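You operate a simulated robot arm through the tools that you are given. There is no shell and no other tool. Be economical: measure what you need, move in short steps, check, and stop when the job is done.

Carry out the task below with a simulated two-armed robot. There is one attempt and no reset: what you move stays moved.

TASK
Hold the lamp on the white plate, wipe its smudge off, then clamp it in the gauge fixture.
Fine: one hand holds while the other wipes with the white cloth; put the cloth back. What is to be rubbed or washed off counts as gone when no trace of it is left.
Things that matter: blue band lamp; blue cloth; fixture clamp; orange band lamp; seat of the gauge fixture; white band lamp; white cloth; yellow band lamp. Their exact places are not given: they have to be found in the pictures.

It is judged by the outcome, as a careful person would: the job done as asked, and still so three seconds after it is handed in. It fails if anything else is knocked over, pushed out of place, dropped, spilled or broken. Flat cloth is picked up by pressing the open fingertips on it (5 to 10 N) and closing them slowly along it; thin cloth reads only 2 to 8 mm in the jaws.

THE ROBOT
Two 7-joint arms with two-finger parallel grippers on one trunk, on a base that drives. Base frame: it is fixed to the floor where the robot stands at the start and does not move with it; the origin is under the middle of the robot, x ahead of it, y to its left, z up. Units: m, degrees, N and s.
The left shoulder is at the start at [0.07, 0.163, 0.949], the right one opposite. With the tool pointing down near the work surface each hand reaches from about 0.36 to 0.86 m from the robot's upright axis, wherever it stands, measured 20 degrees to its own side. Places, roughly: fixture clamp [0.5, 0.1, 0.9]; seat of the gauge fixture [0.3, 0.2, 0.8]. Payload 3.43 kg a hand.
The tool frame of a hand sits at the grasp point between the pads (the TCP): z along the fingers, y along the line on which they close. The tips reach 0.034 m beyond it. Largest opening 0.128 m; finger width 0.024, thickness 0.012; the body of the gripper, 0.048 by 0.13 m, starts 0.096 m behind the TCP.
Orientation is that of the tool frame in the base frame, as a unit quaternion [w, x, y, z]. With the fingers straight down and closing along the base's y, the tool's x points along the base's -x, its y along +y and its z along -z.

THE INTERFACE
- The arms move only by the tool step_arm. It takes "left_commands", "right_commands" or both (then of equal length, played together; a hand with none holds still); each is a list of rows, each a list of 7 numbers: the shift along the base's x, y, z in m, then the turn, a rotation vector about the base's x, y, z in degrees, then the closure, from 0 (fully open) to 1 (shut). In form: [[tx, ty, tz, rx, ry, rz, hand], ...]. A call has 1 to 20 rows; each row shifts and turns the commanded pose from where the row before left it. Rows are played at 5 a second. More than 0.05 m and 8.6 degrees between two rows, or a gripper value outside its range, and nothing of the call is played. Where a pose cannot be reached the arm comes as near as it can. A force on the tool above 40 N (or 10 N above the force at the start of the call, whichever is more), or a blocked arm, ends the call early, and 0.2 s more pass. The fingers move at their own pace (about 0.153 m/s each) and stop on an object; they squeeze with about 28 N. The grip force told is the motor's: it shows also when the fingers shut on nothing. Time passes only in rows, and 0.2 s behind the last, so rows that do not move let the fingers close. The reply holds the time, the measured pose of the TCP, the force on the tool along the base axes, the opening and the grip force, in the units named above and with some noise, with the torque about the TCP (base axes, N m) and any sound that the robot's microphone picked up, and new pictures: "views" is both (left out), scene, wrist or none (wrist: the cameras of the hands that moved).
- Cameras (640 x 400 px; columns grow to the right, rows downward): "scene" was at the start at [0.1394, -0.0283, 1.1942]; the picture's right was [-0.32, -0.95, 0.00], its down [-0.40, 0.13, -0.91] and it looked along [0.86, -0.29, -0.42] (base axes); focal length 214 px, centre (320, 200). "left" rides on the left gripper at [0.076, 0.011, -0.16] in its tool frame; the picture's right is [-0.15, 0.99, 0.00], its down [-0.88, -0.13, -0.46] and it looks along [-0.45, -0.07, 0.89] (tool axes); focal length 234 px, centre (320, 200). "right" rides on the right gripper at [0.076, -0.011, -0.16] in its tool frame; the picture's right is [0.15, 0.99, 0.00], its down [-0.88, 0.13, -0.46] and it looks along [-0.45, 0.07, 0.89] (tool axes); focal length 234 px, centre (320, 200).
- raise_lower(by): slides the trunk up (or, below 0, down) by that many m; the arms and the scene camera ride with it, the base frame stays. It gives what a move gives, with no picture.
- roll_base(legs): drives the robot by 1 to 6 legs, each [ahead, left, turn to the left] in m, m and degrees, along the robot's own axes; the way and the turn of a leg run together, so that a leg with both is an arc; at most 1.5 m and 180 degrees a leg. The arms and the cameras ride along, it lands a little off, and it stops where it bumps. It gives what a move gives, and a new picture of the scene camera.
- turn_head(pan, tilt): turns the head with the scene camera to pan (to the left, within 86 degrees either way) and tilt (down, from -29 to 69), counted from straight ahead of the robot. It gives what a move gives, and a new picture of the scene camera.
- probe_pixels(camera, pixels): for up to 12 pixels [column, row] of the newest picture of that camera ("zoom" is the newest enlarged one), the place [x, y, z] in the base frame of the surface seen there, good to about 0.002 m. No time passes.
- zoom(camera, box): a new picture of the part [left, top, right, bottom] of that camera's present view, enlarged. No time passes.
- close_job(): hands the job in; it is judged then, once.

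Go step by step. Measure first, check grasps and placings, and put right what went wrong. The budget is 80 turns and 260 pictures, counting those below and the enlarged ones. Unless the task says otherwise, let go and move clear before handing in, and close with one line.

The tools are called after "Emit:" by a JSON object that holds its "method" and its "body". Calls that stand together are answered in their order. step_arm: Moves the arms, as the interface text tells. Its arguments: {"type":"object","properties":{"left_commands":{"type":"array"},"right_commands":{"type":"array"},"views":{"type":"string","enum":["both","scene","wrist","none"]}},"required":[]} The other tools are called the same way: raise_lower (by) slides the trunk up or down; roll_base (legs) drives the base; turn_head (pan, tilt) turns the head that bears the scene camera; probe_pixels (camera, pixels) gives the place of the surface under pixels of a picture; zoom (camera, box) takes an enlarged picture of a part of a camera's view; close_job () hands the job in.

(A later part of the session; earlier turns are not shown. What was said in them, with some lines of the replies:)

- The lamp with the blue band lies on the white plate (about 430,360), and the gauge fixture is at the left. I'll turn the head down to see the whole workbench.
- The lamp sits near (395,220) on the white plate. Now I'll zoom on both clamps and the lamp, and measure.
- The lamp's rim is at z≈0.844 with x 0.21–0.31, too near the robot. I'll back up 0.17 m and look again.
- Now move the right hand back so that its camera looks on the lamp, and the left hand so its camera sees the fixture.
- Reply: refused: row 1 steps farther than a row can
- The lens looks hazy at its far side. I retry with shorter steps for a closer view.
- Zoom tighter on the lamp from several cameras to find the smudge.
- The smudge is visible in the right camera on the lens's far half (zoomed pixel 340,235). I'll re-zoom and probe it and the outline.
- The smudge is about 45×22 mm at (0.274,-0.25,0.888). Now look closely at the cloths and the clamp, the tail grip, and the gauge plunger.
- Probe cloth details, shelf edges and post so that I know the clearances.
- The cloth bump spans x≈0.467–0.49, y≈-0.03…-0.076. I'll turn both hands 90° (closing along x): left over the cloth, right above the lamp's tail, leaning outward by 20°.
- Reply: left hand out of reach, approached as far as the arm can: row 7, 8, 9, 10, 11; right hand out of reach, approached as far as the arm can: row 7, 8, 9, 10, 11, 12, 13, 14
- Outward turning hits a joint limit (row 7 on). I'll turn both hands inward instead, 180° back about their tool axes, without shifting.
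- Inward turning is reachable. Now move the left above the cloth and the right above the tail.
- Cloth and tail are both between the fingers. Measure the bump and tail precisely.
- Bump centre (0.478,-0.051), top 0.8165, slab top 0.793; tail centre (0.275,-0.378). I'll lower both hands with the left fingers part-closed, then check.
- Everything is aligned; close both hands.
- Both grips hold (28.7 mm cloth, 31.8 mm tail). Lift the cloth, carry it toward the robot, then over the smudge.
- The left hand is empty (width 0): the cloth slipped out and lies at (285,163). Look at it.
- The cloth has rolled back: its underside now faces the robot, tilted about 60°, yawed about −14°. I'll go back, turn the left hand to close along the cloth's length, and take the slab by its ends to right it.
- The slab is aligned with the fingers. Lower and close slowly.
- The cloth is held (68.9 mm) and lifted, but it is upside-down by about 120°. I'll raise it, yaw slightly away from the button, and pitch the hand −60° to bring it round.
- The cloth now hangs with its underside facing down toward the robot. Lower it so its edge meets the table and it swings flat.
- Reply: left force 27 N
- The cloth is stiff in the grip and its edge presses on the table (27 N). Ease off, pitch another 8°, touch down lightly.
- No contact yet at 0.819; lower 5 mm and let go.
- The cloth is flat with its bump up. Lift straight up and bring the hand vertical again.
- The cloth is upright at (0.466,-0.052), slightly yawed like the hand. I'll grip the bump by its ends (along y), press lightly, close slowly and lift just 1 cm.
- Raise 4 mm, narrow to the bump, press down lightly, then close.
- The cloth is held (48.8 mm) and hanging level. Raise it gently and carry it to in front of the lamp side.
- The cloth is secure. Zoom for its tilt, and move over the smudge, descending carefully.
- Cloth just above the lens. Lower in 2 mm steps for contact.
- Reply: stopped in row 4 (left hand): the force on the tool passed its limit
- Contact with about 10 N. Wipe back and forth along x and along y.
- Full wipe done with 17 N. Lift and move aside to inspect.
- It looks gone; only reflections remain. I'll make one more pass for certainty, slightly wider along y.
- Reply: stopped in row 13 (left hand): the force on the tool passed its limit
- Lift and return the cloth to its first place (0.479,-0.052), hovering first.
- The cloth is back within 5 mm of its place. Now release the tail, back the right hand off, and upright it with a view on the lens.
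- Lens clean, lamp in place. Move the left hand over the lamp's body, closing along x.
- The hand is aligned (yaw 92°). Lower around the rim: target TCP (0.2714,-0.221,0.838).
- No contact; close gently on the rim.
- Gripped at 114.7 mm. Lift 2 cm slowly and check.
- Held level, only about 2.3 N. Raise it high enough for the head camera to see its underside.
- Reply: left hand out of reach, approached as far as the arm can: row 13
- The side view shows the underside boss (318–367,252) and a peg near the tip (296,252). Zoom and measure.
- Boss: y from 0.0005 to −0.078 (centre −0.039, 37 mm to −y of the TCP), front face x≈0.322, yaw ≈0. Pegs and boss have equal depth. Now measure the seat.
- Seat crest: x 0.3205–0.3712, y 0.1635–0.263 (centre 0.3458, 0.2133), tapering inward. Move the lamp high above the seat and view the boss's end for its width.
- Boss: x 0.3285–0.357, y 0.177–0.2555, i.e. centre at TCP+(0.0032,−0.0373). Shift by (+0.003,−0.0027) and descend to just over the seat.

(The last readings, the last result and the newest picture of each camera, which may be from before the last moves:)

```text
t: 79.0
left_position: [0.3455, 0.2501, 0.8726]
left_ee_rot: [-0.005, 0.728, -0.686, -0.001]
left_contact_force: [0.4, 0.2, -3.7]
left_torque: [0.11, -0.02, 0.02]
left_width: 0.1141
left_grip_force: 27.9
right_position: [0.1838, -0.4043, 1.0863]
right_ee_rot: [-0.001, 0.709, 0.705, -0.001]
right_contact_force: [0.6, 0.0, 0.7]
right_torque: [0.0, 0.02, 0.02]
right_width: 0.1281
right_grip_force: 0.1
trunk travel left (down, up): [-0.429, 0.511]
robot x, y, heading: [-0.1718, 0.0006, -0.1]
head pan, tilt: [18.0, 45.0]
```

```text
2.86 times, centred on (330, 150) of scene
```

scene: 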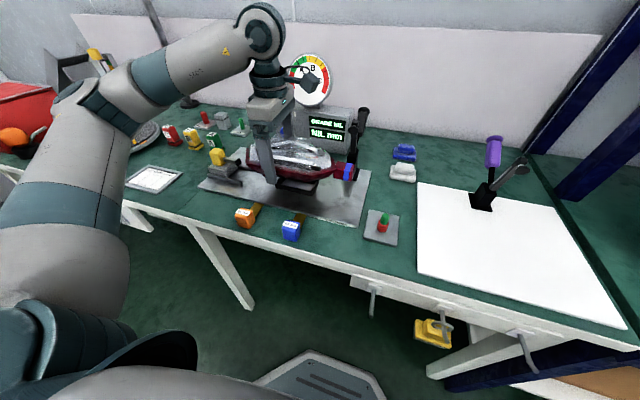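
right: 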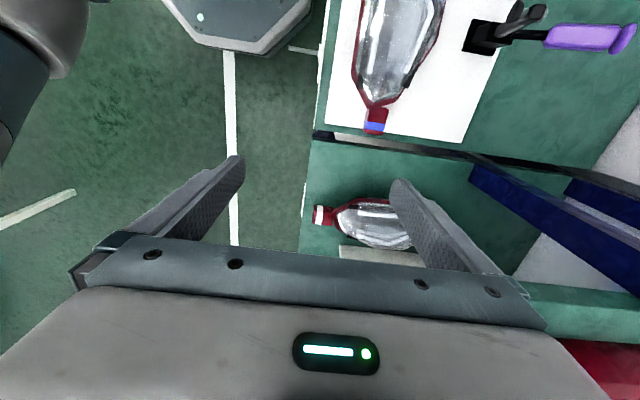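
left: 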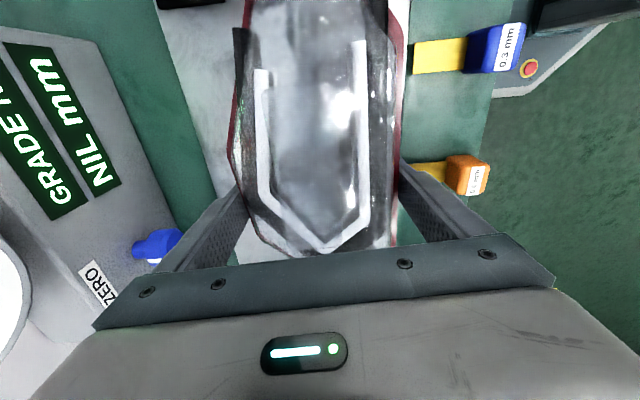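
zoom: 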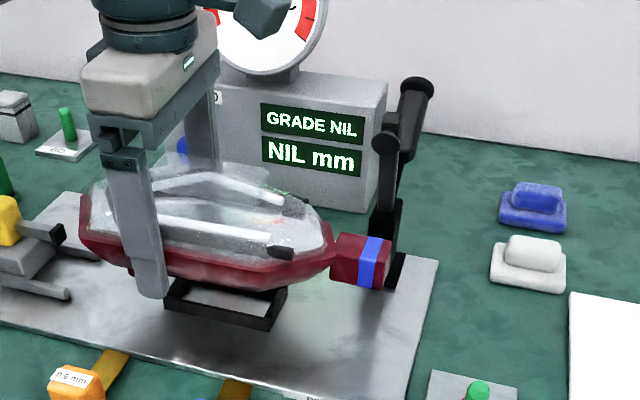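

Aligned over the seat. Trim x by −2 mm and lower slowly.

Emit:
{"method": "step_arm", "body": {"left_commands": [[-0.002, 0.0005, -0.008, 0, 0, 0, 0.3], [0, 0, -0.006, 0, 0, 0, 0.3], [0, 0, -0.005, 0, 0, 0, 0.3], [0, 0, -0.005, 0, 0, 0, 0.3], [0, 0, -0.004, 0, 0, 0, 0.3], [0, 0, -0.003, 0, 0, 0, 0.3], [0, 0, 0, 0, 0, 0, 0.3]], "views": "scene"}}

Emit:
{"method": "zoom", "body": {"camera": "scene", "box": [230, 110, 390, 220]}}

```text
t: 80.5
left_position: [0.3414, 0.2498, 0.844]
left_ee_rot: [-0.004, 0.727, -0.686, -0.001]
left_contact_force: [-0.3, 0.2, -3.3]
left_torque: [0.1, -0.04, 0.0]
left_width: 0.1139
left_grip_force: 28.2
right_position: [0.1832, -0.4043, 1.0854]
right_ee_rot: [-0.001, 0.709, 0.705, -0.001]
right_contact_force: [0.8, -0.4, 0.1]
right_torque: [0.01, -0.01, 0.03]
right_width: 0.128
right_grip_force: 0.1
trunk travel left (down, up): [-0.429, 0.511]
robot x, y, heading: [-0.1712, -0.0014, 0.1]
head pan, tilt: [18.0, 45.0]
```

scene: 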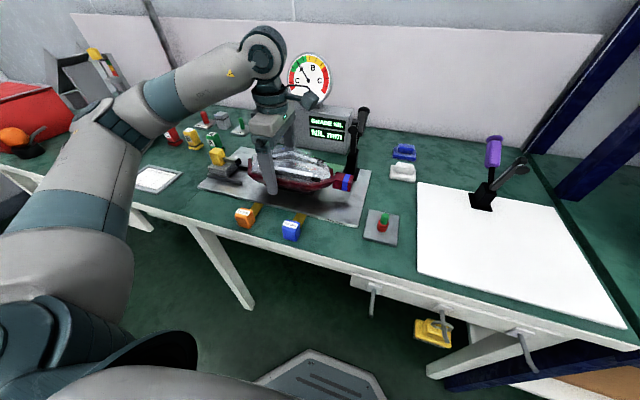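

```text
3.64 times, centred on (310, 165) of scene
```

zoom: 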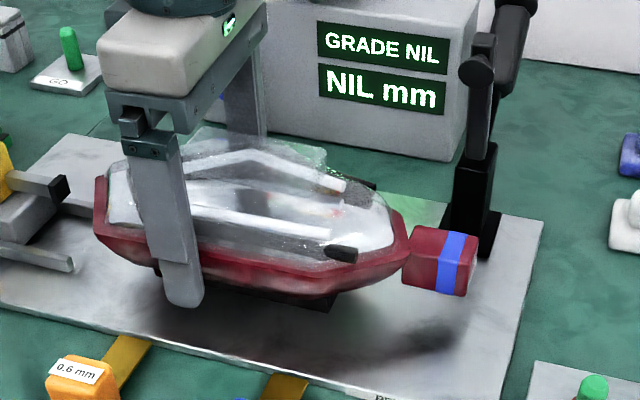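

The boss is inside the frame with no contact. Lower the last millimetres.

Emit:
{"method": "step_arm", "body": {"left_commands": [[0, 0, -0.002, 0, 0, 0, 0.3], [0, 0, -0.002, 0, 0, 0, 0.3], [0, 0, -0.002, 0, 0, 0, 0.3], [0, 0, -0.001, 0, 0, 0, 0.3]], "views": "none"}}

```text
t: 81.5
left_position: [0.3433, 0.2506, 0.8369]
left_ee_rot: [-0.005, 0.728, -0.685, 0.0]
left_contact_force: [3.7, 6.4, 14.9]
left_torque: [-0.69, -0.41, 0.2]
left_width: 0.1139
left_grip_force: 28.3
right_position: [0.1823, -0.406, 1.0854]
right_ee_rot: [-0.001, 0.709, 0.706, 0.0]
right_contact_force: [0.2, 0.1, -0.9]
right_torque: [0.01, -0.02, 0.0]
right_width: 0.1278
right_grip_force: 0.0
trunk travel left (down, up): [-0.429, 0.511]
robot x, y, heading: [-0.1702, -0.0011, -0.2]
head pan, tilt: [18.0, 45.0]
```

Contact at the seated height (0.837). Open and check how it sits.

Emit:
{"method": "step_arm", "body": {"left_commands": [[0, 0, 0.001, 0, 0, 0, 0.2], [0, 0, 0, 0, 0, 0, 0.1], [0, 0, 0, 0, 0, 0, 0], [0, 0, 0, 0, 0, 0, 0], [0, 0, 0.02, 0, 0, 0, 0], [0, 0, 0.035, 0, 0, 0, 0], [0, 0, 0.035, 0, 0, 0, 0], [0, 0, 0.035, 0, 0, 0, 0], [0, 0.03, 0.035, 0, 0, 0, 0], [0, 0.04, 0.02, 0, 0, 0, 0]]}}

Emit:
{"method": "zoom", "body": {"camera": "scene", "box": [230, 100, 390, 220]}}

Emit:
{"method": "probe_pixels", "body": {"camera": "zoom", "pixels": [[105, 220], [130, 250], [220, 300], [330, 305], [395, 270], [440, 235], [470, 245], [475, 60], [480, 45], [500, 15], [525, 5], [475, 200]]}}

```text
t: 83.8
left_position: [0.339, 0.3174, 1.0153]
left_ee_rot: [-0.005, 0.727, -0.687, 0.0]
left_contact_force: [-0.3, -0.2, 0.3]
left_torque: [-0.01, -0.01, -0.01]
left_width: 0.128
left_grip_force: 0.1
right_position: [0.1831, -0.4047, 1.0866]
right_ee_rot: [0.0, 0.709, 0.705, -0.001]
right_contact_force: [-0.3, 0.1, 0.4]
right_torque: [-0.04, -0.03, 0.02]
right_width: 0.1278
right_grip_force: 0.1
trunk travel left (down, up): [-0.429, 0.511]
robot x, y, heading: [-0.1711, -0.0002, -0.1]
head pan, tilt: [18.0, 45.0]
```

scene: 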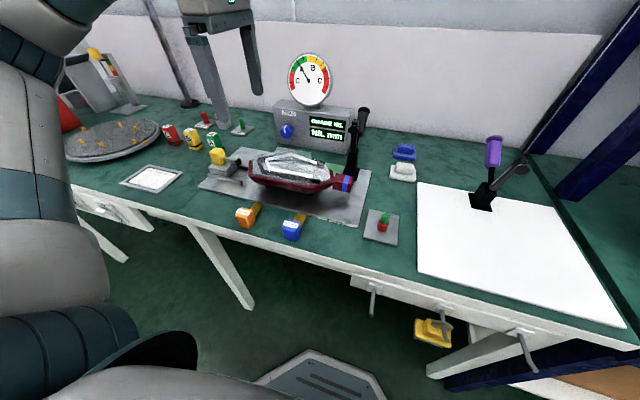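
left: 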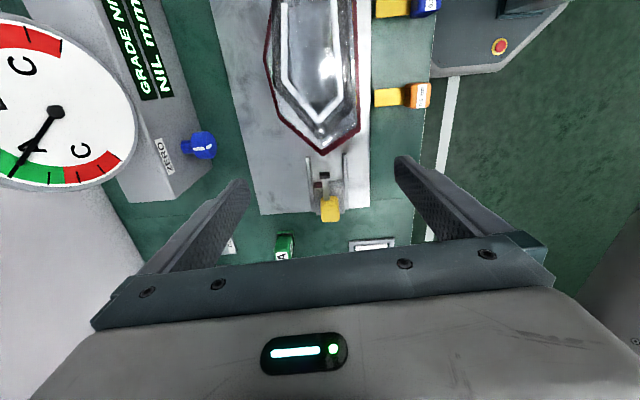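

```text
3.33 times, centred on (310, 160) of scene
```

zoom: 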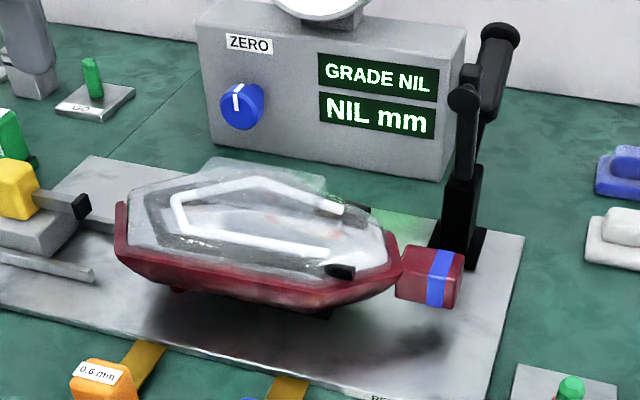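

```text
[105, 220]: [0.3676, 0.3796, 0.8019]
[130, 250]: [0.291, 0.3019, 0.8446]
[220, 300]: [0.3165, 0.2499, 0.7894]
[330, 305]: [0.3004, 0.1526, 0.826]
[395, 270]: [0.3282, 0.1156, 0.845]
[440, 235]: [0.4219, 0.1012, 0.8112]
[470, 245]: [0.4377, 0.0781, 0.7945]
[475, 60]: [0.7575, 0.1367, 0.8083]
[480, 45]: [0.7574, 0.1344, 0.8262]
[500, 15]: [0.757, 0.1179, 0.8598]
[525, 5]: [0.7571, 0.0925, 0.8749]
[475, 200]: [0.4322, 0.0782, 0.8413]
```

The lamp is seated level (rim z≈0.845 at both ends). Now measure the clamp handle, arm, gauge box and dial around it.

Emit:
{"method": "zoom", "body": {"camera": "scene", "box": [320, 90, 400, 200]}}

Emit:
{"method": "probe_pixels", "body": {"camera": "scene", "pixels": [[350, 112], [350, 140], [335, 110], [330, 78], [312, 78], [330, 150], [364, 110], [360, 125], [354, 130], [352, 155], [347, 183], [349, 125]]}}

Emit:
{"method": "probe_pixels", "body": {"camera": "zoom", "pixels": [[350, 70], [350, 90], [340, 120], [330, 150], [290, 125], [285, 140], [300, 170], [290, 200], [275, 220], [270, 120], [230, 340], [350, 110]]}}

```text
3.64 times, centred on (360, 145) of scene
```

zoom: 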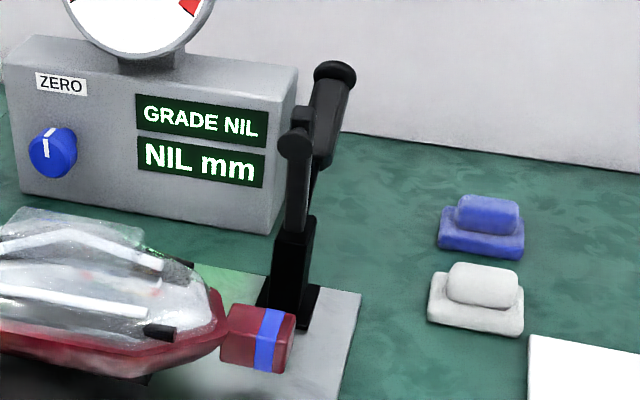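

```text
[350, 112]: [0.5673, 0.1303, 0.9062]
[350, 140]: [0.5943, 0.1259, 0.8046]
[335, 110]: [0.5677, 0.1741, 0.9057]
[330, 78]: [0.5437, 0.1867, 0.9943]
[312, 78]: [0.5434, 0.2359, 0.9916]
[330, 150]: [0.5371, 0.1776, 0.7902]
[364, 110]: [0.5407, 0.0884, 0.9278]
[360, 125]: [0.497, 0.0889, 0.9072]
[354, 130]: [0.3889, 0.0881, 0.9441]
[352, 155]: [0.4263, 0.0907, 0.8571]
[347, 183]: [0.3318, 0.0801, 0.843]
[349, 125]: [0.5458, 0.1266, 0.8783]
```

```text
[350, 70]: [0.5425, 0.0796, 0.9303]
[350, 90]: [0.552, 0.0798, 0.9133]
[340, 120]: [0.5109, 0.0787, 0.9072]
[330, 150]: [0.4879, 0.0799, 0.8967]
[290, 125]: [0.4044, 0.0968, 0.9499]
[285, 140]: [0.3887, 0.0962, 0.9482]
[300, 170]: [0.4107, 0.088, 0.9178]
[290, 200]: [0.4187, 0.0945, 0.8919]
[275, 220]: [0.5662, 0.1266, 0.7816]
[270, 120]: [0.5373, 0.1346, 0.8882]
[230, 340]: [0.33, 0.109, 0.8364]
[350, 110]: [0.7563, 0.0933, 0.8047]
```

Box edge at y≈0.126 (x≥0.537), handle at y≈0.088. I'll bring the left hand above the handle's grip (0.508,0.089), fingers narrowed, closing along y.

Emit:
{"method": "step_arm", "body": {"left_commands": [[0, 0, 0.03, 0, 0, -7.75, 0.3], [0, -0.02, 0.03, 0, 0, -7.75, 0.57], [0, -0.02, 0.03, 0, 0, -7.75, 0.57], [0, -0.02, 0.02, 0, 0, -7.75, 0.57], [0, -0.025, 0, 0, 0, -7.75, 0.57], [0, -0.025, 0, 0, 0, -7.75, 0.57], [0, -0.025, 0, 0, 0, -7.75, 0.57], [0.03, -0.025, 0, 0, 0, -7.75, 0.57], [0.03, -0.025, 0, 0, 0, -7.75, 0.57], [0.03, -0.025, 0, 0, 0, -7.75, 0.57], [0.03, -0.018, 0, 0, 0, -7.75, 0.57], [0.03, 0, 0, 0, 0, -7.75, 0.57], [0.019, 0, 0, 0, 0, 0, 0.57], [0, 0, 0, 0, 0, 0, 0.57]]}}

Emit:
{"method": "zoom", "body": {"camera": "left", "box": [220, 60, 420, 260]}}

```text
t: 86.8
left_position: [0.5116, 0.0935, 1.1256]
left_ee_rot: [0.004, -0.002, 1.0, -0.004]
left_contact_force: [0.6, 0.6, -0.6]
left_torque: [-0.01, 0.0, 0.02]
left_width: 0.055
left_grip_force: 0.0
right_position: [0.1836, -0.4037, 1.0866]
right_ee_rot: [-0.001, 0.709, 0.705, -0.001]
right_contact_force: [0.1, 0.2, 0.3]
right_torque: [-0.02, -0.01, -0.02]
right_width: 0.1281
right_grip_force: 0.1
trunk travel left (down, up): [-0.429, 0.511]
robot x, y, heading: [-0.1749, -0.0032, 0.1]
head pan, tilt: [18.0, 45.0]
```

scene: 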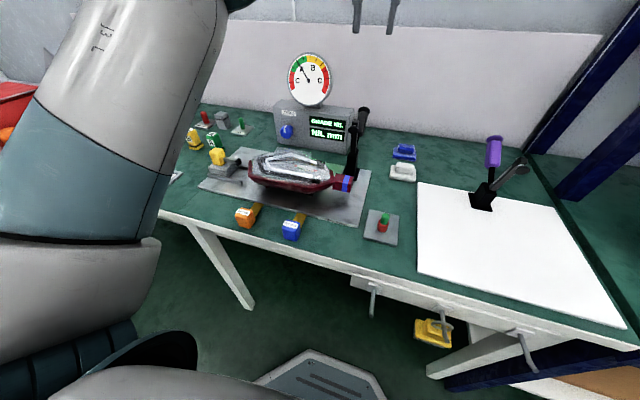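
left: 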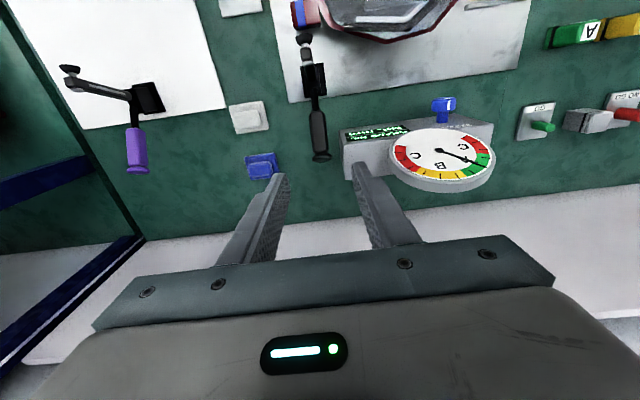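

```text
2.00 times, centred on (320, 160) of left
```

zoom: 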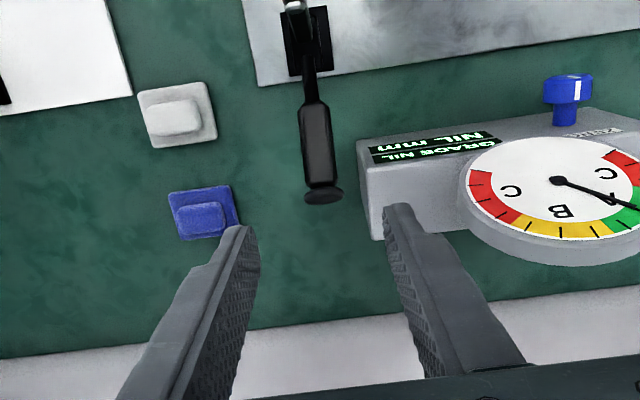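

Emit:
{"method": "probe_pixels", "body": {"camera": "zoom", "pixels": [[315, 115], [317, 140], [320, 175], [325, 195], [310, 90], [305, 60], [362, 140], [375, 190], [470, 190], [298, 8]]}}

Emit:
{"method": "step_arm", "body": {"left_commands": [[-0.003, -0.003, -0.04, 0, 0, 0, 0.57], [0, 0, -0.04, 0, 0, 0, 0.57], [0, 0, -0.035, 0, 0, 0, 0.57], [0, 0, -0.03, 0, 0, 0, 0.57]]}}

Emit:
{"method": "zoom", "body": {"camera": "left", "box": [220, 60, 420, 260]}}

```text
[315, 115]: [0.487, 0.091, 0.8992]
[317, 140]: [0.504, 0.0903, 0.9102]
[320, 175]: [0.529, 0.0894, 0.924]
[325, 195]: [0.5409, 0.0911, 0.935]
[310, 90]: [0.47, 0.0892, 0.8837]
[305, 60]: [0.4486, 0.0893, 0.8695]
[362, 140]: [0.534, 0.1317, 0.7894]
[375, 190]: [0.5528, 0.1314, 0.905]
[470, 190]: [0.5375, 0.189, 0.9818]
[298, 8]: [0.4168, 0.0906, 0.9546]
```

```text
t: 87.8
left_position: [0.5071, 0.0906, 0.9831]
left_ee_rot: [0.004, -0.003, 1.0, -0.004]
left_contact_force: [0.3, -0.1, 0.6]
left_torque: [-0.02, 0.02, -0.04]
left_width: 0.055
left_grip_force: 0.1
right_position: [0.1836, -0.4038, 1.0852]
right_ee_rot: [-0.001, 0.709, 0.705, -0.002]
right_contact_force: [-0.3, 0.0, -0.2]
right_torque: [0.01, 0.03, 0.0]
right_width: 0.1281
right_grip_force: 0.0
trunk travel left (down, up): [-0.429, 0.511]
robot x, y, heading: [-0.171, 0.0013, -0.1]
head pan, tilt: [18.0, 45.0]
```

scene: 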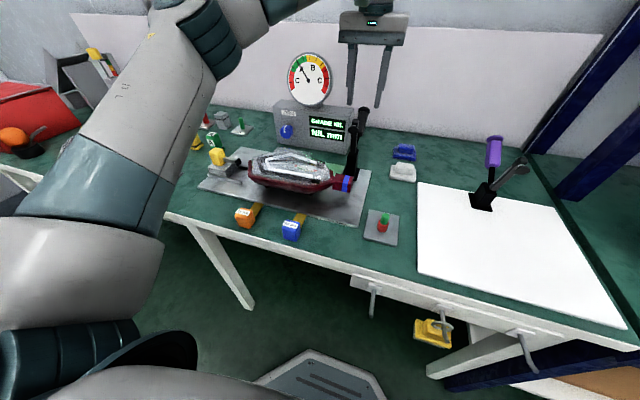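
left: 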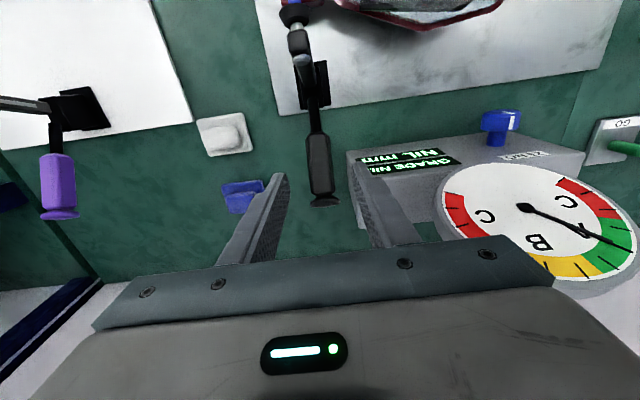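

```text
2.00 times, centred on (320, 160) of left
```

zoom: 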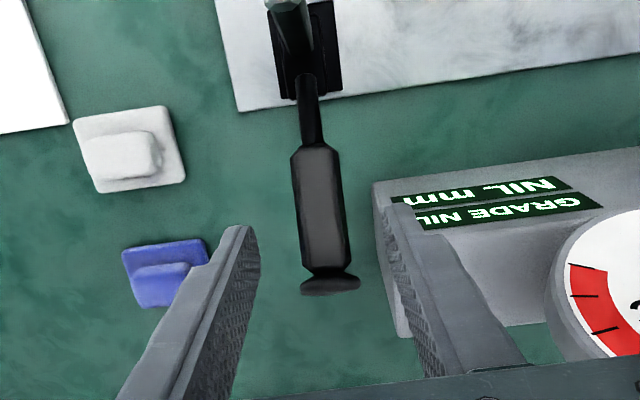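

The handle axis is y≈0.090, at x=0.507 z≈0.90. Lower around it and close.

Emit:
{"method": "step_arm", "body": {"left_commands": [[0, 0, -0.03, 0, 0, 0, 0.57], [0, 0, -0.03, 0, 0, 0, 0.57], [0, 0, -0.018, 0, 0, 0, 0.57], [0, 0, 0, 0, 0, 0, 0.7], [0, 0, 0, 0, 0, 0, 0.85], [0, 0, 0, 0, 0, 0, 0.95]]}}

Emit:
{"method": "zoom", "body": {"camera": "scene", "box": [310, 20, 430, 200]}}

```text
t: 89.2
left_position: [0.5082, 0.0893, 0.9043]
left_ee_rot: [0.003, -0.006, 1.0, -0.002]
left_contact_force: [2.2, 13.3, 2.4]
left_torque: [1.24, 0.05, -0.76]
left_width: 0.0257
left_grip_force: 45.0
right_position: [0.1836, -0.4034, 1.0862]
right_ee_rot: [-0.001, 0.708, 0.706, -0.002]
right_contact_force: [-0.3, 0.3, 0.1]
right_torque: [-0.03, -0.01, 0.01]
right_width: 0.1282
right_grip_force: 0.1
trunk travel left (down, up): [-0.429, 0.511]
robot x, y, heading: [-0.1701, -0.0008, -0.2]
head pan, tilt: [18.0, 45.0]
```

scene: 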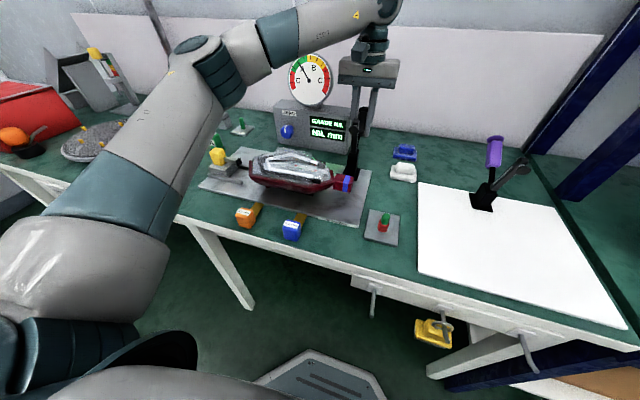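
left: 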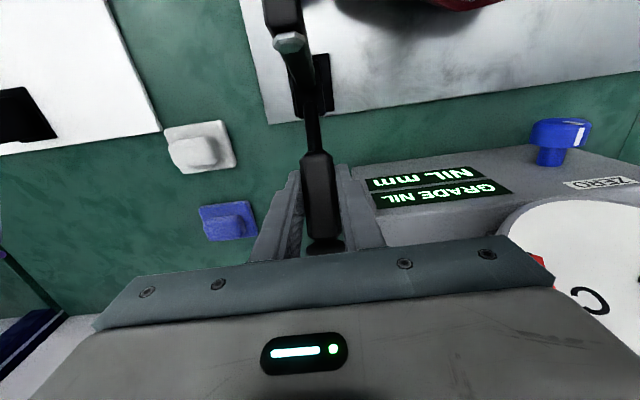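

```text
2.22 times, centred on (370, 110) of scene
```

zoom: 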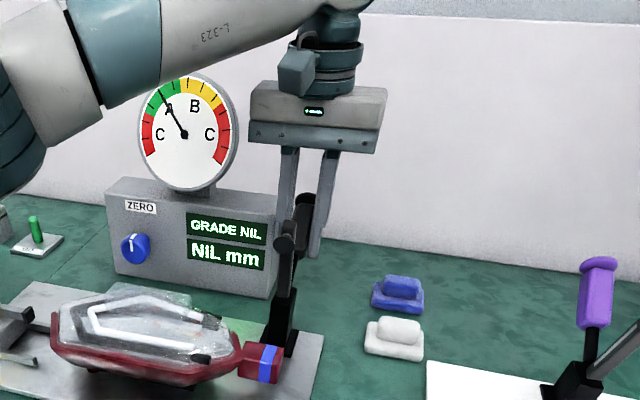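

Handle gripped (25.7 mm). Try the first 10° of the closing arc: up and toward the robot, easing the sideways load.

Emit:
{"method": "step_arm", "body": {"left_commands": [[0, 0.002, 0, 0, 0, 0, 0.95], [-0.0045, 0, 0.0059, 0, 0, 0, 0.95], [-0.0052, 0, 0.0055, 0, 0, 0, 0.95]], "views": "scene"}}

Emit:
{"method": "zoom", "body": {"camera": "scene", "box": [310, 60, 430, 200]}}

```text
t: 90.0
left_position: [0.4998, 0.0906, 0.9128]
left_ee_rot: [0.003, -0.003, 1.0, -0.003]
left_contact_force: [19.8, 4.4, -12.8]
left_torque: [1.62, -1.38, -0.99]
left_width: 0.0261
left_grip_force: 45.3
right_position: [0.1867, -0.4061, 1.0852]
right_ee_rot: [-0.003, 0.709, 0.705, -0.003]
right_contact_force: [-0.6, -0.2, 0.3]
right_torque: [-0.04, -0.02, -0.01]
right_width: 0.128
right_grip_force: 0.0
trunk travel left (down, up): [-0.429, 0.511]
robot x, y, heading: [-0.1694, -0.0032, -0.3]
head pan, tilt: [18.0, 45.0]
```

scene: 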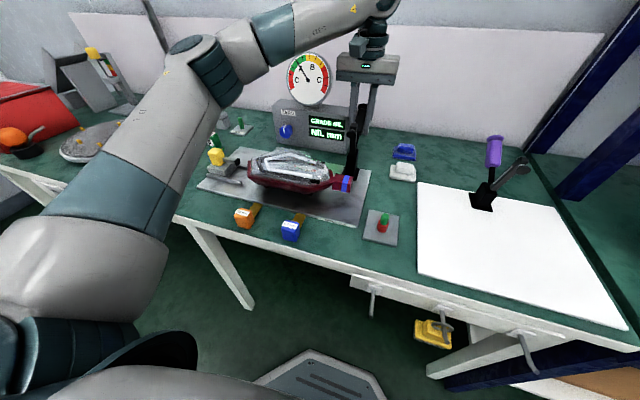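

```text
2.86 times, centred on (370, 130) of scene
```

zoom: 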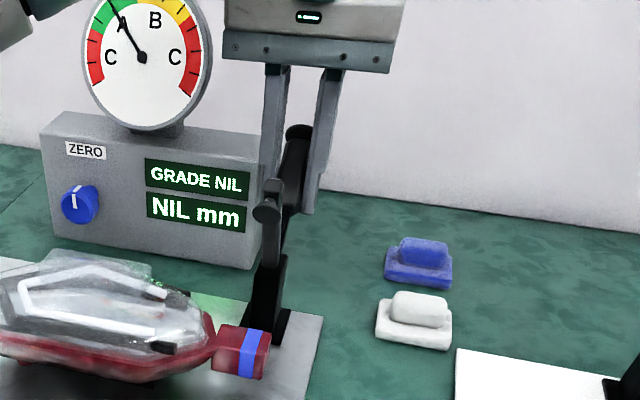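

The handle moves (arm coming down) against about 23 N. Continue along the arc.

Emit:
{"method": "step_arm", "body": {"left_commands": [[-0.0064, 0, 0.0058, 0, 0, 0, 0.95], [-0.007, 0, 0.0052, 0, 0, 0, 0.95], [-0.0074, 0, 0.0045, 0, 0, 0, 0.95], [-0.0079, 0, 0.0037, 0, 0, 0, 0.95]], "views": "scene"}}

Emit:
{"method": "zoom", "body": {"camera": "scene", "box": [310, 60, 430, 200]}}

```text
t: 91.0
left_position: [0.472, 0.0897, 0.9317]
left_ee_rot: [0.003, -0.004, 1.0, -0.003]
left_contact_force: [23.7, -0.2, -8.6]
left_torque: [0.92, -1.63, -1.04]
left_width: 0.026
left_grip_force: 45.2
right_position: [0.1864, -0.4044, 1.085]
right_ee_rot: [-0.003, 0.708, 0.706, -0.002]
right_contact_force: [-0.7, -0.5, 0.9]
right_torque: [-0.01, -0.05, -0.01]
right_width: 0.1283
right_grip_force: 0.1
trunk travel left (down, up): [-0.429, 0.511]
robot x, y, heading: [-0.1744, 0.0002, -0.3]
head pan, tilt: [18.0, 45.0]
```

scene: 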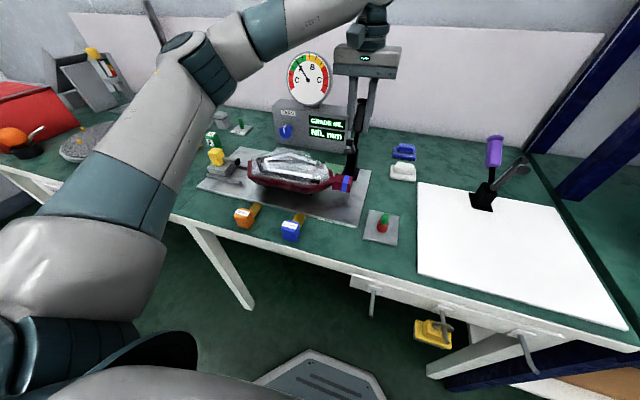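

```text
2.86 times, centred on (370, 130) of scene
```

zoom: 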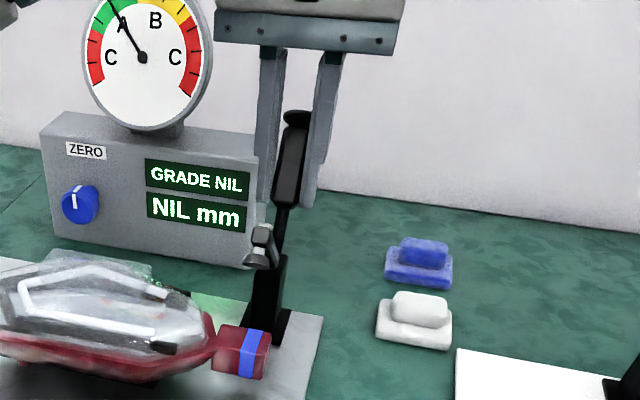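

Working well: the arm is about 30° down. Continue.

Emit:
{"method": "step_arm", "body": {"left_commands": [[-0.0079, 0, 0.0028, 0, 0, 0, 0.95], [-0.0084, 0, 0.002, 0, 0, 0, 0.95], [-0.0086, 0, 0.0012, 0, 0, 0, 0.95]], "views": "scene"}}

Emit:
{"method": "zoom", "body": {"camera": "scene", "box": [310, 60, 430, 200]}}

```text
t: 91.8
left_position: [0.4471, 0.0894, 0.9392]
left_ee_rot: [0.002, -0.002, 1.0, -0.003]
left_contact_force: [18.0, -4.9, -5.6]
left_torque: [0.99, -1.39, -0.27]
left_width: 0.0254
left_grip_force: 45.1
right_position: [0.1862, -0.4062, 1.0836]
right_ee_rot: [-0.002, 0.709, 0.705, -0.002]
right_contact_force: [0.0, -0.3, 0.5]
right_torque: [0.01, 0.0, 0.01]
right_width: 0.1282
right_grip_force: 0.2
trunk travel left (down, up): [-0.429, 0.511]
robot x, y, heading: [-0.171, -0.0, -0.1]
head pan, tilt: [18.0, 45.0]
```

scene: 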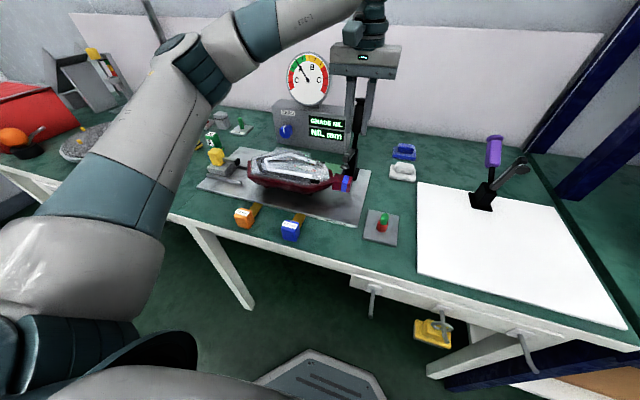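

```text
2.86 times, centred on (370, 130) of scene
```

zoom: 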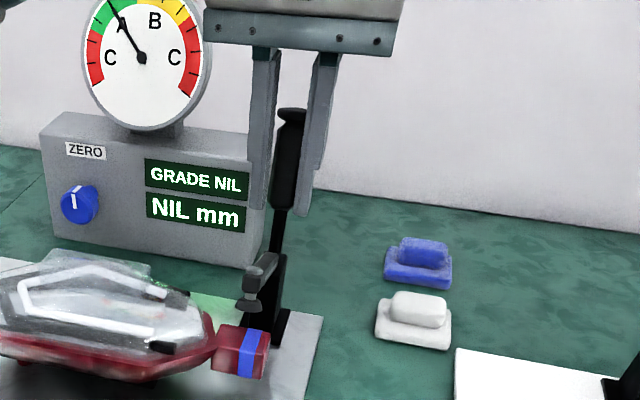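

Emit:
{"method": "step_arm", "body": {"left_commands": [[-0.0088, 0, 0.0002, 0, 0, 0, 0.95], [-0.0088, 0, -0.0006, 0, 0, 0, 0.95]], "views": "scene"}}

Emit:
{"method": "zoom", "body": {"camera": "scene", "box": [310, 60, 430, 200]}}

```text
t: 92.3
left_position: [0.4221, 0.0916, 0.9412]
left_ee_rot: [0.002, -0.002, 1.0, -0.002]
left_contact_force: [-0.8, -0.5, 0.3]
left_torque: [0.02, -0.03, 0.03]
left_width: 0.0064
left_grip_force: 0.0
right_position: [0.1821, -0.4049, 1.0867]
right_ee_rot: [-0.001, 0.708, 0.706, -0.001]
right_contact_force: [-1.1, 0.6, 0.8]
right_torque: [0.01, 0.0, 0.03]
right_width: 0.1283
right_grip_force: 0.1
trunk travel left (down, up): [-0.429, 0.511]
robot x, y, heading: [-0.1704, 0.0012, 0.0]
head pan, tilt: [18.0, 45.0]
```

scene: 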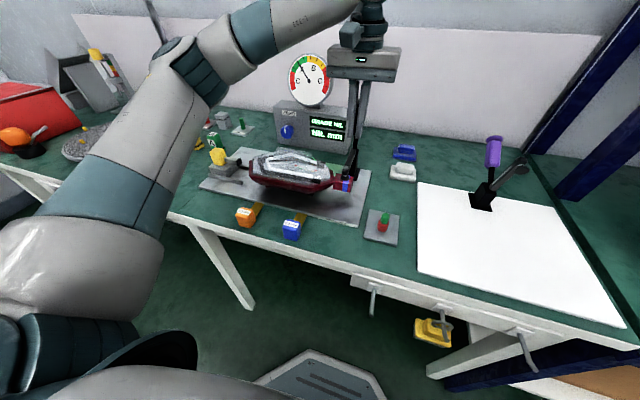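

```text
2.86 times, centred on (370, 130) of scene
```

zoom: 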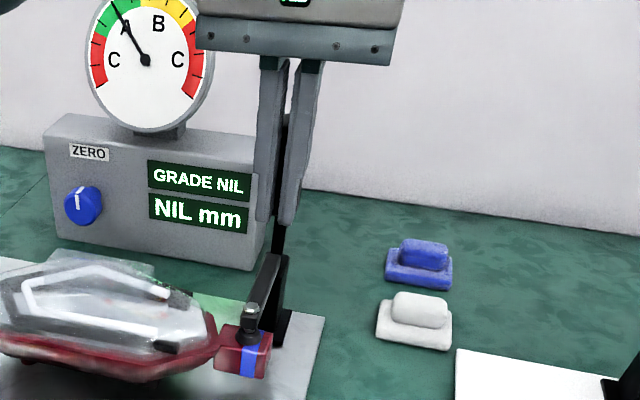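

The fingers slipped off the handle as the pad reached the tail. Raise the hand and inspect the clamp.

Emit:
{"method": "step_arm", "body": {"left_commands": [[-0.005, 0, 0.03, 0, 0, 0, 0.95], [0, 0, 0.04, 0, 0, 0, 0.9], [0, 0, 0.04, 0, 0, 0, 0.57], [0, 0, 0.04, 0, 0, 0, 0.57]]}}

Emit:
{"method": "zoom", "body": {"camera": "scene", "box": [310, 80, 400, 200]}}

Emit:
{"method": "probe_pixels", "body": {"camera": "zoom", "pixels": [[300, 100], [295, 120], [295, 150], [300, 75], [290, 180], [285, 210], [265, 260], [245, 300], [230, 310], [225, 330], [240, 345], [210, 345]]}}

```text
t: 93.3
left_position: [0.4198, 0.0882, 1.0929]
left_ee_rot: [0.004, -0.002, 1.0, -0.003]
left_contact_force: [0.0, 0.5, -0.3]
left_torque: [-0.01, -0.01, 0.02]
left_width: 0.0553
left_grip_force: 0.1
right_position: [0.1819, -0.4056, 1.0852]
right_ee_rot: [-0.001, 0.709, 0.705, -0.001]
right_contact_force: [-0.5, -0.7, 0.1]
right_torque: [0.0, -0.02, -0.02]
right_width: 0.1279
right_grip_force: 0.1
trunk travel left (down, up): [-0.429, 0.511]
robot x, y, heading: [-0.1699, -0.0014, -0.3]
head pan, tilt: [18.0, 45.0]
```

scene: 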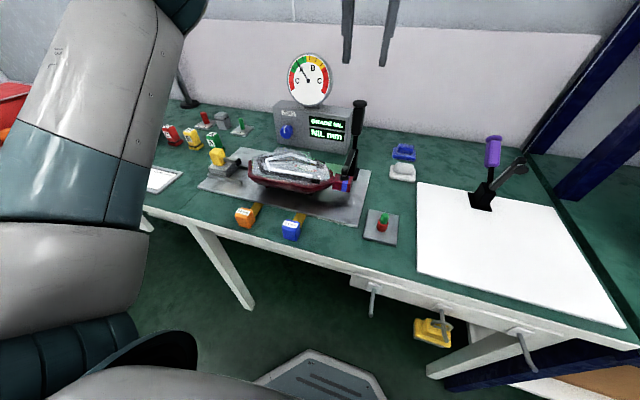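
left: 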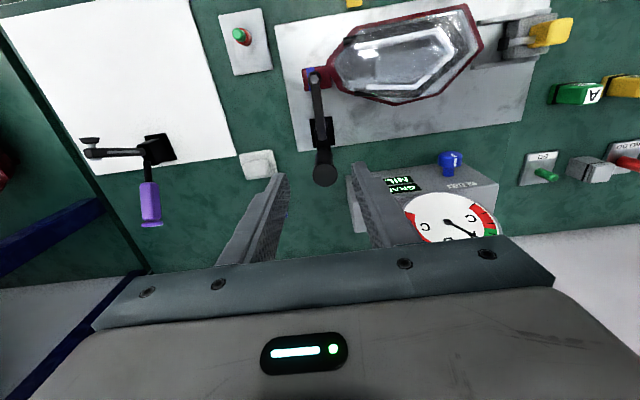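

```text
3.33 times, centred on (355, 140) of scene
```

zoom: 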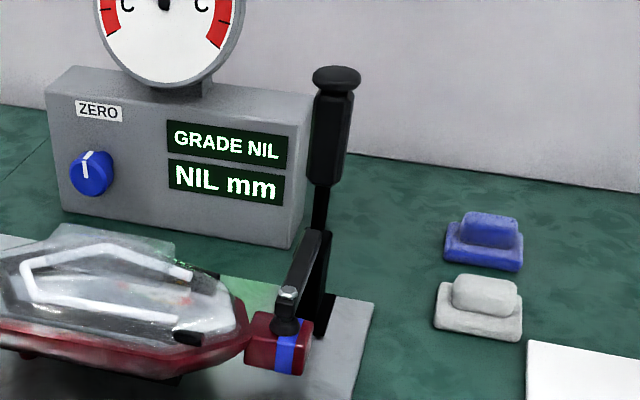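

```text
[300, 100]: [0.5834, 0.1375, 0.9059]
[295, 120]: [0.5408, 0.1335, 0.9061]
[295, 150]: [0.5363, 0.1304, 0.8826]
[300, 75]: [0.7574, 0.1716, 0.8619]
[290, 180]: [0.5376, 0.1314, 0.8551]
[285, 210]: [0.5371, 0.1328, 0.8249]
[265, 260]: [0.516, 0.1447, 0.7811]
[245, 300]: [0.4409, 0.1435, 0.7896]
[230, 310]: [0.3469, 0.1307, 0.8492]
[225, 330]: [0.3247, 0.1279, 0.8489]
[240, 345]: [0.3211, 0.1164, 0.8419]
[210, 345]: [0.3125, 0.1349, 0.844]
```

The handle is now upright and the pad on the tail. Probe whether it's fully down.

Emit:
{"method": "probe_pixels", "body": {"camera": "zoom", "pixels": [[337, 75], [333, 130], [328, 170], [320, 210], [312, 245], [300, 270], [288, 293], [287, 310], [283, 326], [265, 325], [290, 345], [300, 335]]}}

Emit:
{"method": "zoom", "body": {"camera": "scene", "box": [335, 140, 375, 200]}}

Emit:
{"method": "zoom", "body": {"camera": "left", "box": [270, 40, 370, 200]}}

```text
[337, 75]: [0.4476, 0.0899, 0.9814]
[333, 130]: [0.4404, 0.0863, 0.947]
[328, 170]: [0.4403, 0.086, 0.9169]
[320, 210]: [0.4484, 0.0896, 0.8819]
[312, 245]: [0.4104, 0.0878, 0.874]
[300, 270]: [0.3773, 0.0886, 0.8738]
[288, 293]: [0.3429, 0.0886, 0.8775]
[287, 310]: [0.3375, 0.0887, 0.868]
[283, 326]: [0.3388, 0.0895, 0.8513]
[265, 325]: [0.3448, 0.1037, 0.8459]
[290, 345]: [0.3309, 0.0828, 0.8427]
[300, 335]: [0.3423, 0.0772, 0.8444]
```

```text
6.67 times, centred on (355, 170) of scene
```

zoom: 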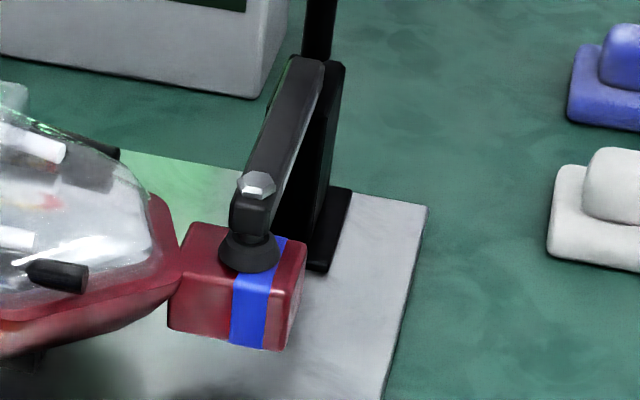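

```text
2.50 times, centred on (320, 120) of left
```

zoom: 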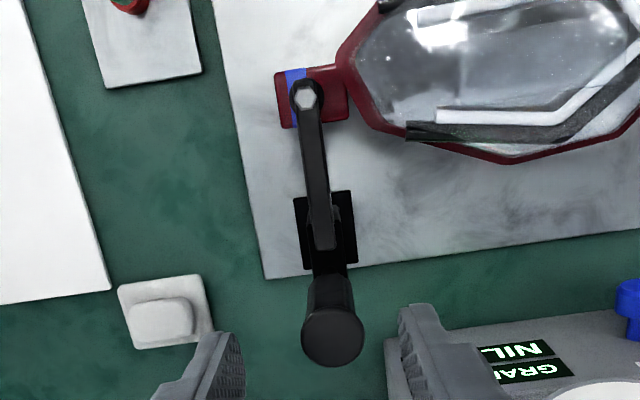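

The arm is horizontal with the pad pressed on the tail, handle upright. I'll verify it is locked by pushing gently on the handle from behind with closed fingers.

Emit:
{"method": "step_arm", "body": {"left_commands": [[0.04, 0.001, 0, 0, 0, 0, 1], [0.045, 0, 0, 0, 0, 0, 1], [0, 0, -0.04, 0, 0, 0, 1], [0, 0, -0.04, 0, 0, 0, 1], [0, 0, -0.045, 0, 0, 0, 1], [-0.01, 0, 0, 0, 0, 0, 1], [-0.01, 0, 0, 0, 0, 0, 1], [-0.006, 0, 0, 0, 0, 0, 1], [-0.004, 0, 0, 0, 0, 0, 1]]}}

Emit:
{"method": "zoom", "body": {"camera": "scene", "box": [310, 80, 400, 200]}}

```text
t: 95.3
left_position: [0.4776, 0.0917, 0.9664]
left_ee_rot: [0.003, -0.003, 1.0, -0.003]
left_contact_force: [0.0, 0.0, -0.3]
left_torque: [0.01, -0.02, 0.0]
left_width: 0.0
left_grip_force: 27.5
right_position: [0.1829, -0.4055, 1.0866]
right_ee_rot: [-0.001, 0.709, 0.705, -0.002]
right_contact_force: [0.5, 0.2, 0.7]
right_torque: [0.01, -0.01, 0.01]
right_width: 0.128
right_grip_force: 0.0
trunk travel left (down, up): [-0.429, 0.511]
robot x, y, heading: [-0.1721, 0.0007, -0.1]
head pan, tilt: [18.0, 45.0]
```

scene: 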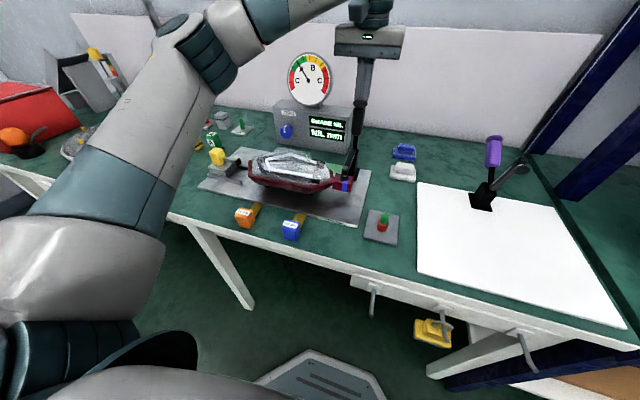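
left: 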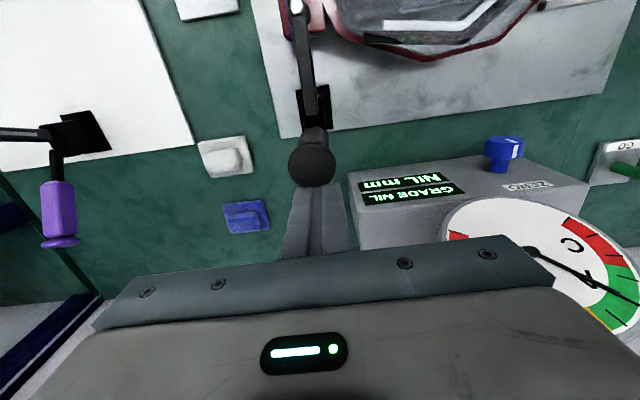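

```text
3.33 times, centred on (355, 140) of scene
```

zoom: 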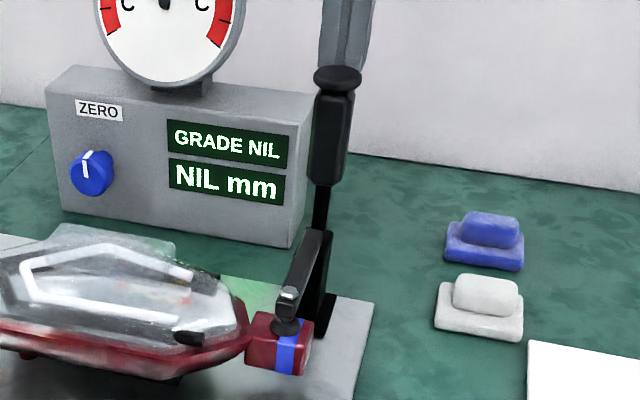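

Emit:
{"method": "step_arm", "body": {"left_commands": [[-0.003, 0, 0, 0, 0, 0, 1], [-0.003, 0, 0, 0, 0, 0, 1], [-0.003, 0, 0, 0, 0, 0, 1], [-0.003, 0, 0, 0, 0, 0, 1]], "views": "none"}}

```text
t: 96.1
left_position: [0.4768, 0.091, 0.965]
left_ee_rot: [0.008, -0.007, 1.0, -0.004]
left_contact_force: [18.2, -2.0, -1.8]
left_torque: [-0.12, 0.08, 0.02]
left_width: 0.0
left_grip_force: 27.6
right_position: [0.1866, -0.4064, 1.0839]
right_ee_rot: [-0.002, 0.709, 0.705, -0.002]
right_contact_force: [-0.3, -0.6, 0.2]
right_torque: [0.01, -0.04, -0.05]
right_width: 0.1278
right_grip_force: 0.0
trunk travel left (down, up): [-0.429, 0.511]
robot x, y, heading: [-0.1702, 0.0029, -0.0]
head pan, tilt: [18.0, 45.0]
stopped in row 3 (left hand): the force on the tool passed its limit (the readings are from after the stop); the commanded pose is now the measured one
```

The handle is firm against its stop, so the clamp is locked. Back away and do a last look.

Emit:
{"method": "step_arm", "body": {"left_commands": [[0.015, 0, 0, 0, 0, 0, 1], [0, 0, 0.04, 0, 0, 0, 1], [0, 0, 0.045, 0, 0, 0, 1], [0, 0, 0.045, 0, 0, 0, 1], [-0.04, 0.02, 0.02, 0, 0, 0, 0.8], [-0.04, 0.02, 0, 0, 0, 0, 0.5], [-0.04, 0.02, 0, 0, 0, 0, 0.3]]}}

Emit:
{"method": "zoom", "body": {"camera": "scene", "box": [220, 80, 420, 220]}}

Emit:
{"method": "zoom", "body": {"camera": "left", "box": [250, 0, 500, 160]}}

```text
t: 97.7
left_position: [0.3667, 0.1557, 1.1176]
left_ee_rot: [0.008, -0.005, 1.0, -0.004]
left_contact_force: [-0.5, -0.2, 0.9]
left_torque: [-0.02, -0.03, 0.01]
left_width: 0.0898
left_grip_force: 0.0
right_position: [0.182, -0.4038, 1.0863]
right_ee_rot: [0.0, 0.709, 0.705, -0.001]
right_contact_force: [-0.8, 0.9, 0.6]
right_torque: [-0.02, -0.05, 0.02]
right_width: 0.128
right_grip_force: 0.1
trunk travel left (down, up): [-0.429, 0.511]
robot x, y, heading: [-0.1724, -0.0007, -0.1]
head pan, tilt: [18.0, 45.0]
```

scene: 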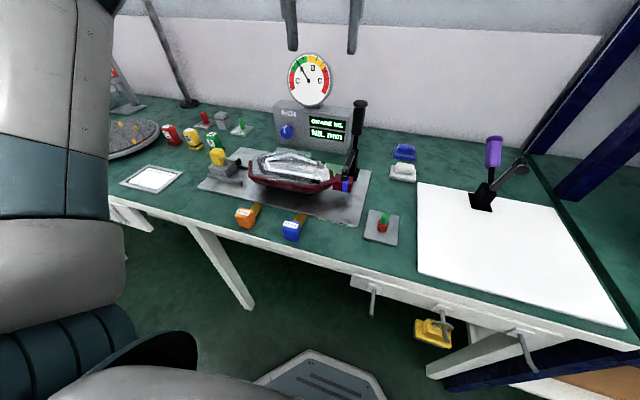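
left: 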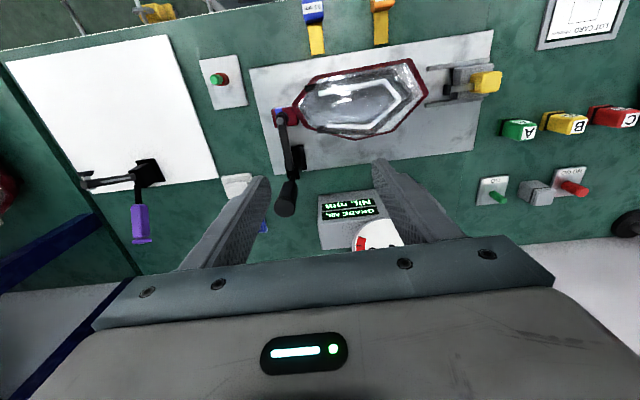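

```text
2.86 times, centred on (320, 150) of scene
```

zoom: 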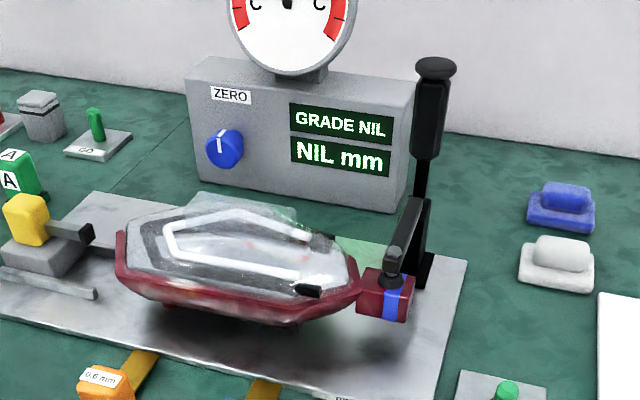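

```text
2.50 times, centred on (375, 80) of left
```

zoom: 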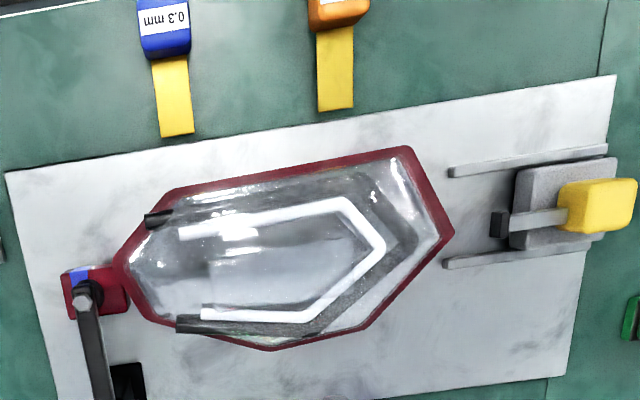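

Lamp seated and clamped, cloth in place. One close check of the lens for any trace.

Emit:
{"method": "zoom", "body": {"camera": "left", "box": [310, 70, 420, 140]}}

```text
5.71 times, centred on (365, 105) of left
```

zoom: 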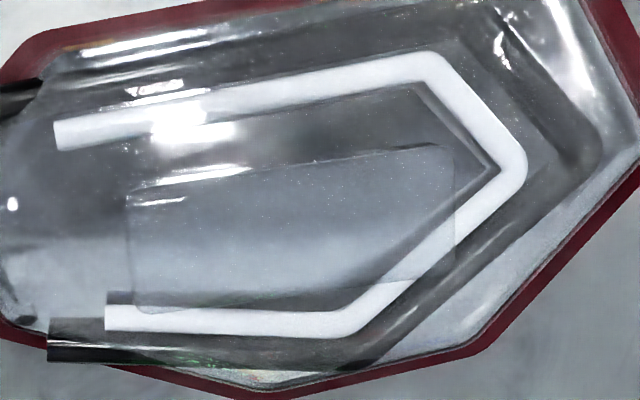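

The lens panel shows no trace of the smudge, the lamp is clamped and both hands are clear, so I'm handing in.

Emit:
{"method": "close_job", "body": {}}

```text
The job is handed in.
```

The blue-band lamp was held by its tail, wiped clean with the white cloth and clamped in the gauge fixture; the cloth slipped and tipped over on the first pick-up, but I righted it and put it back within about 5 mm of its original spot.
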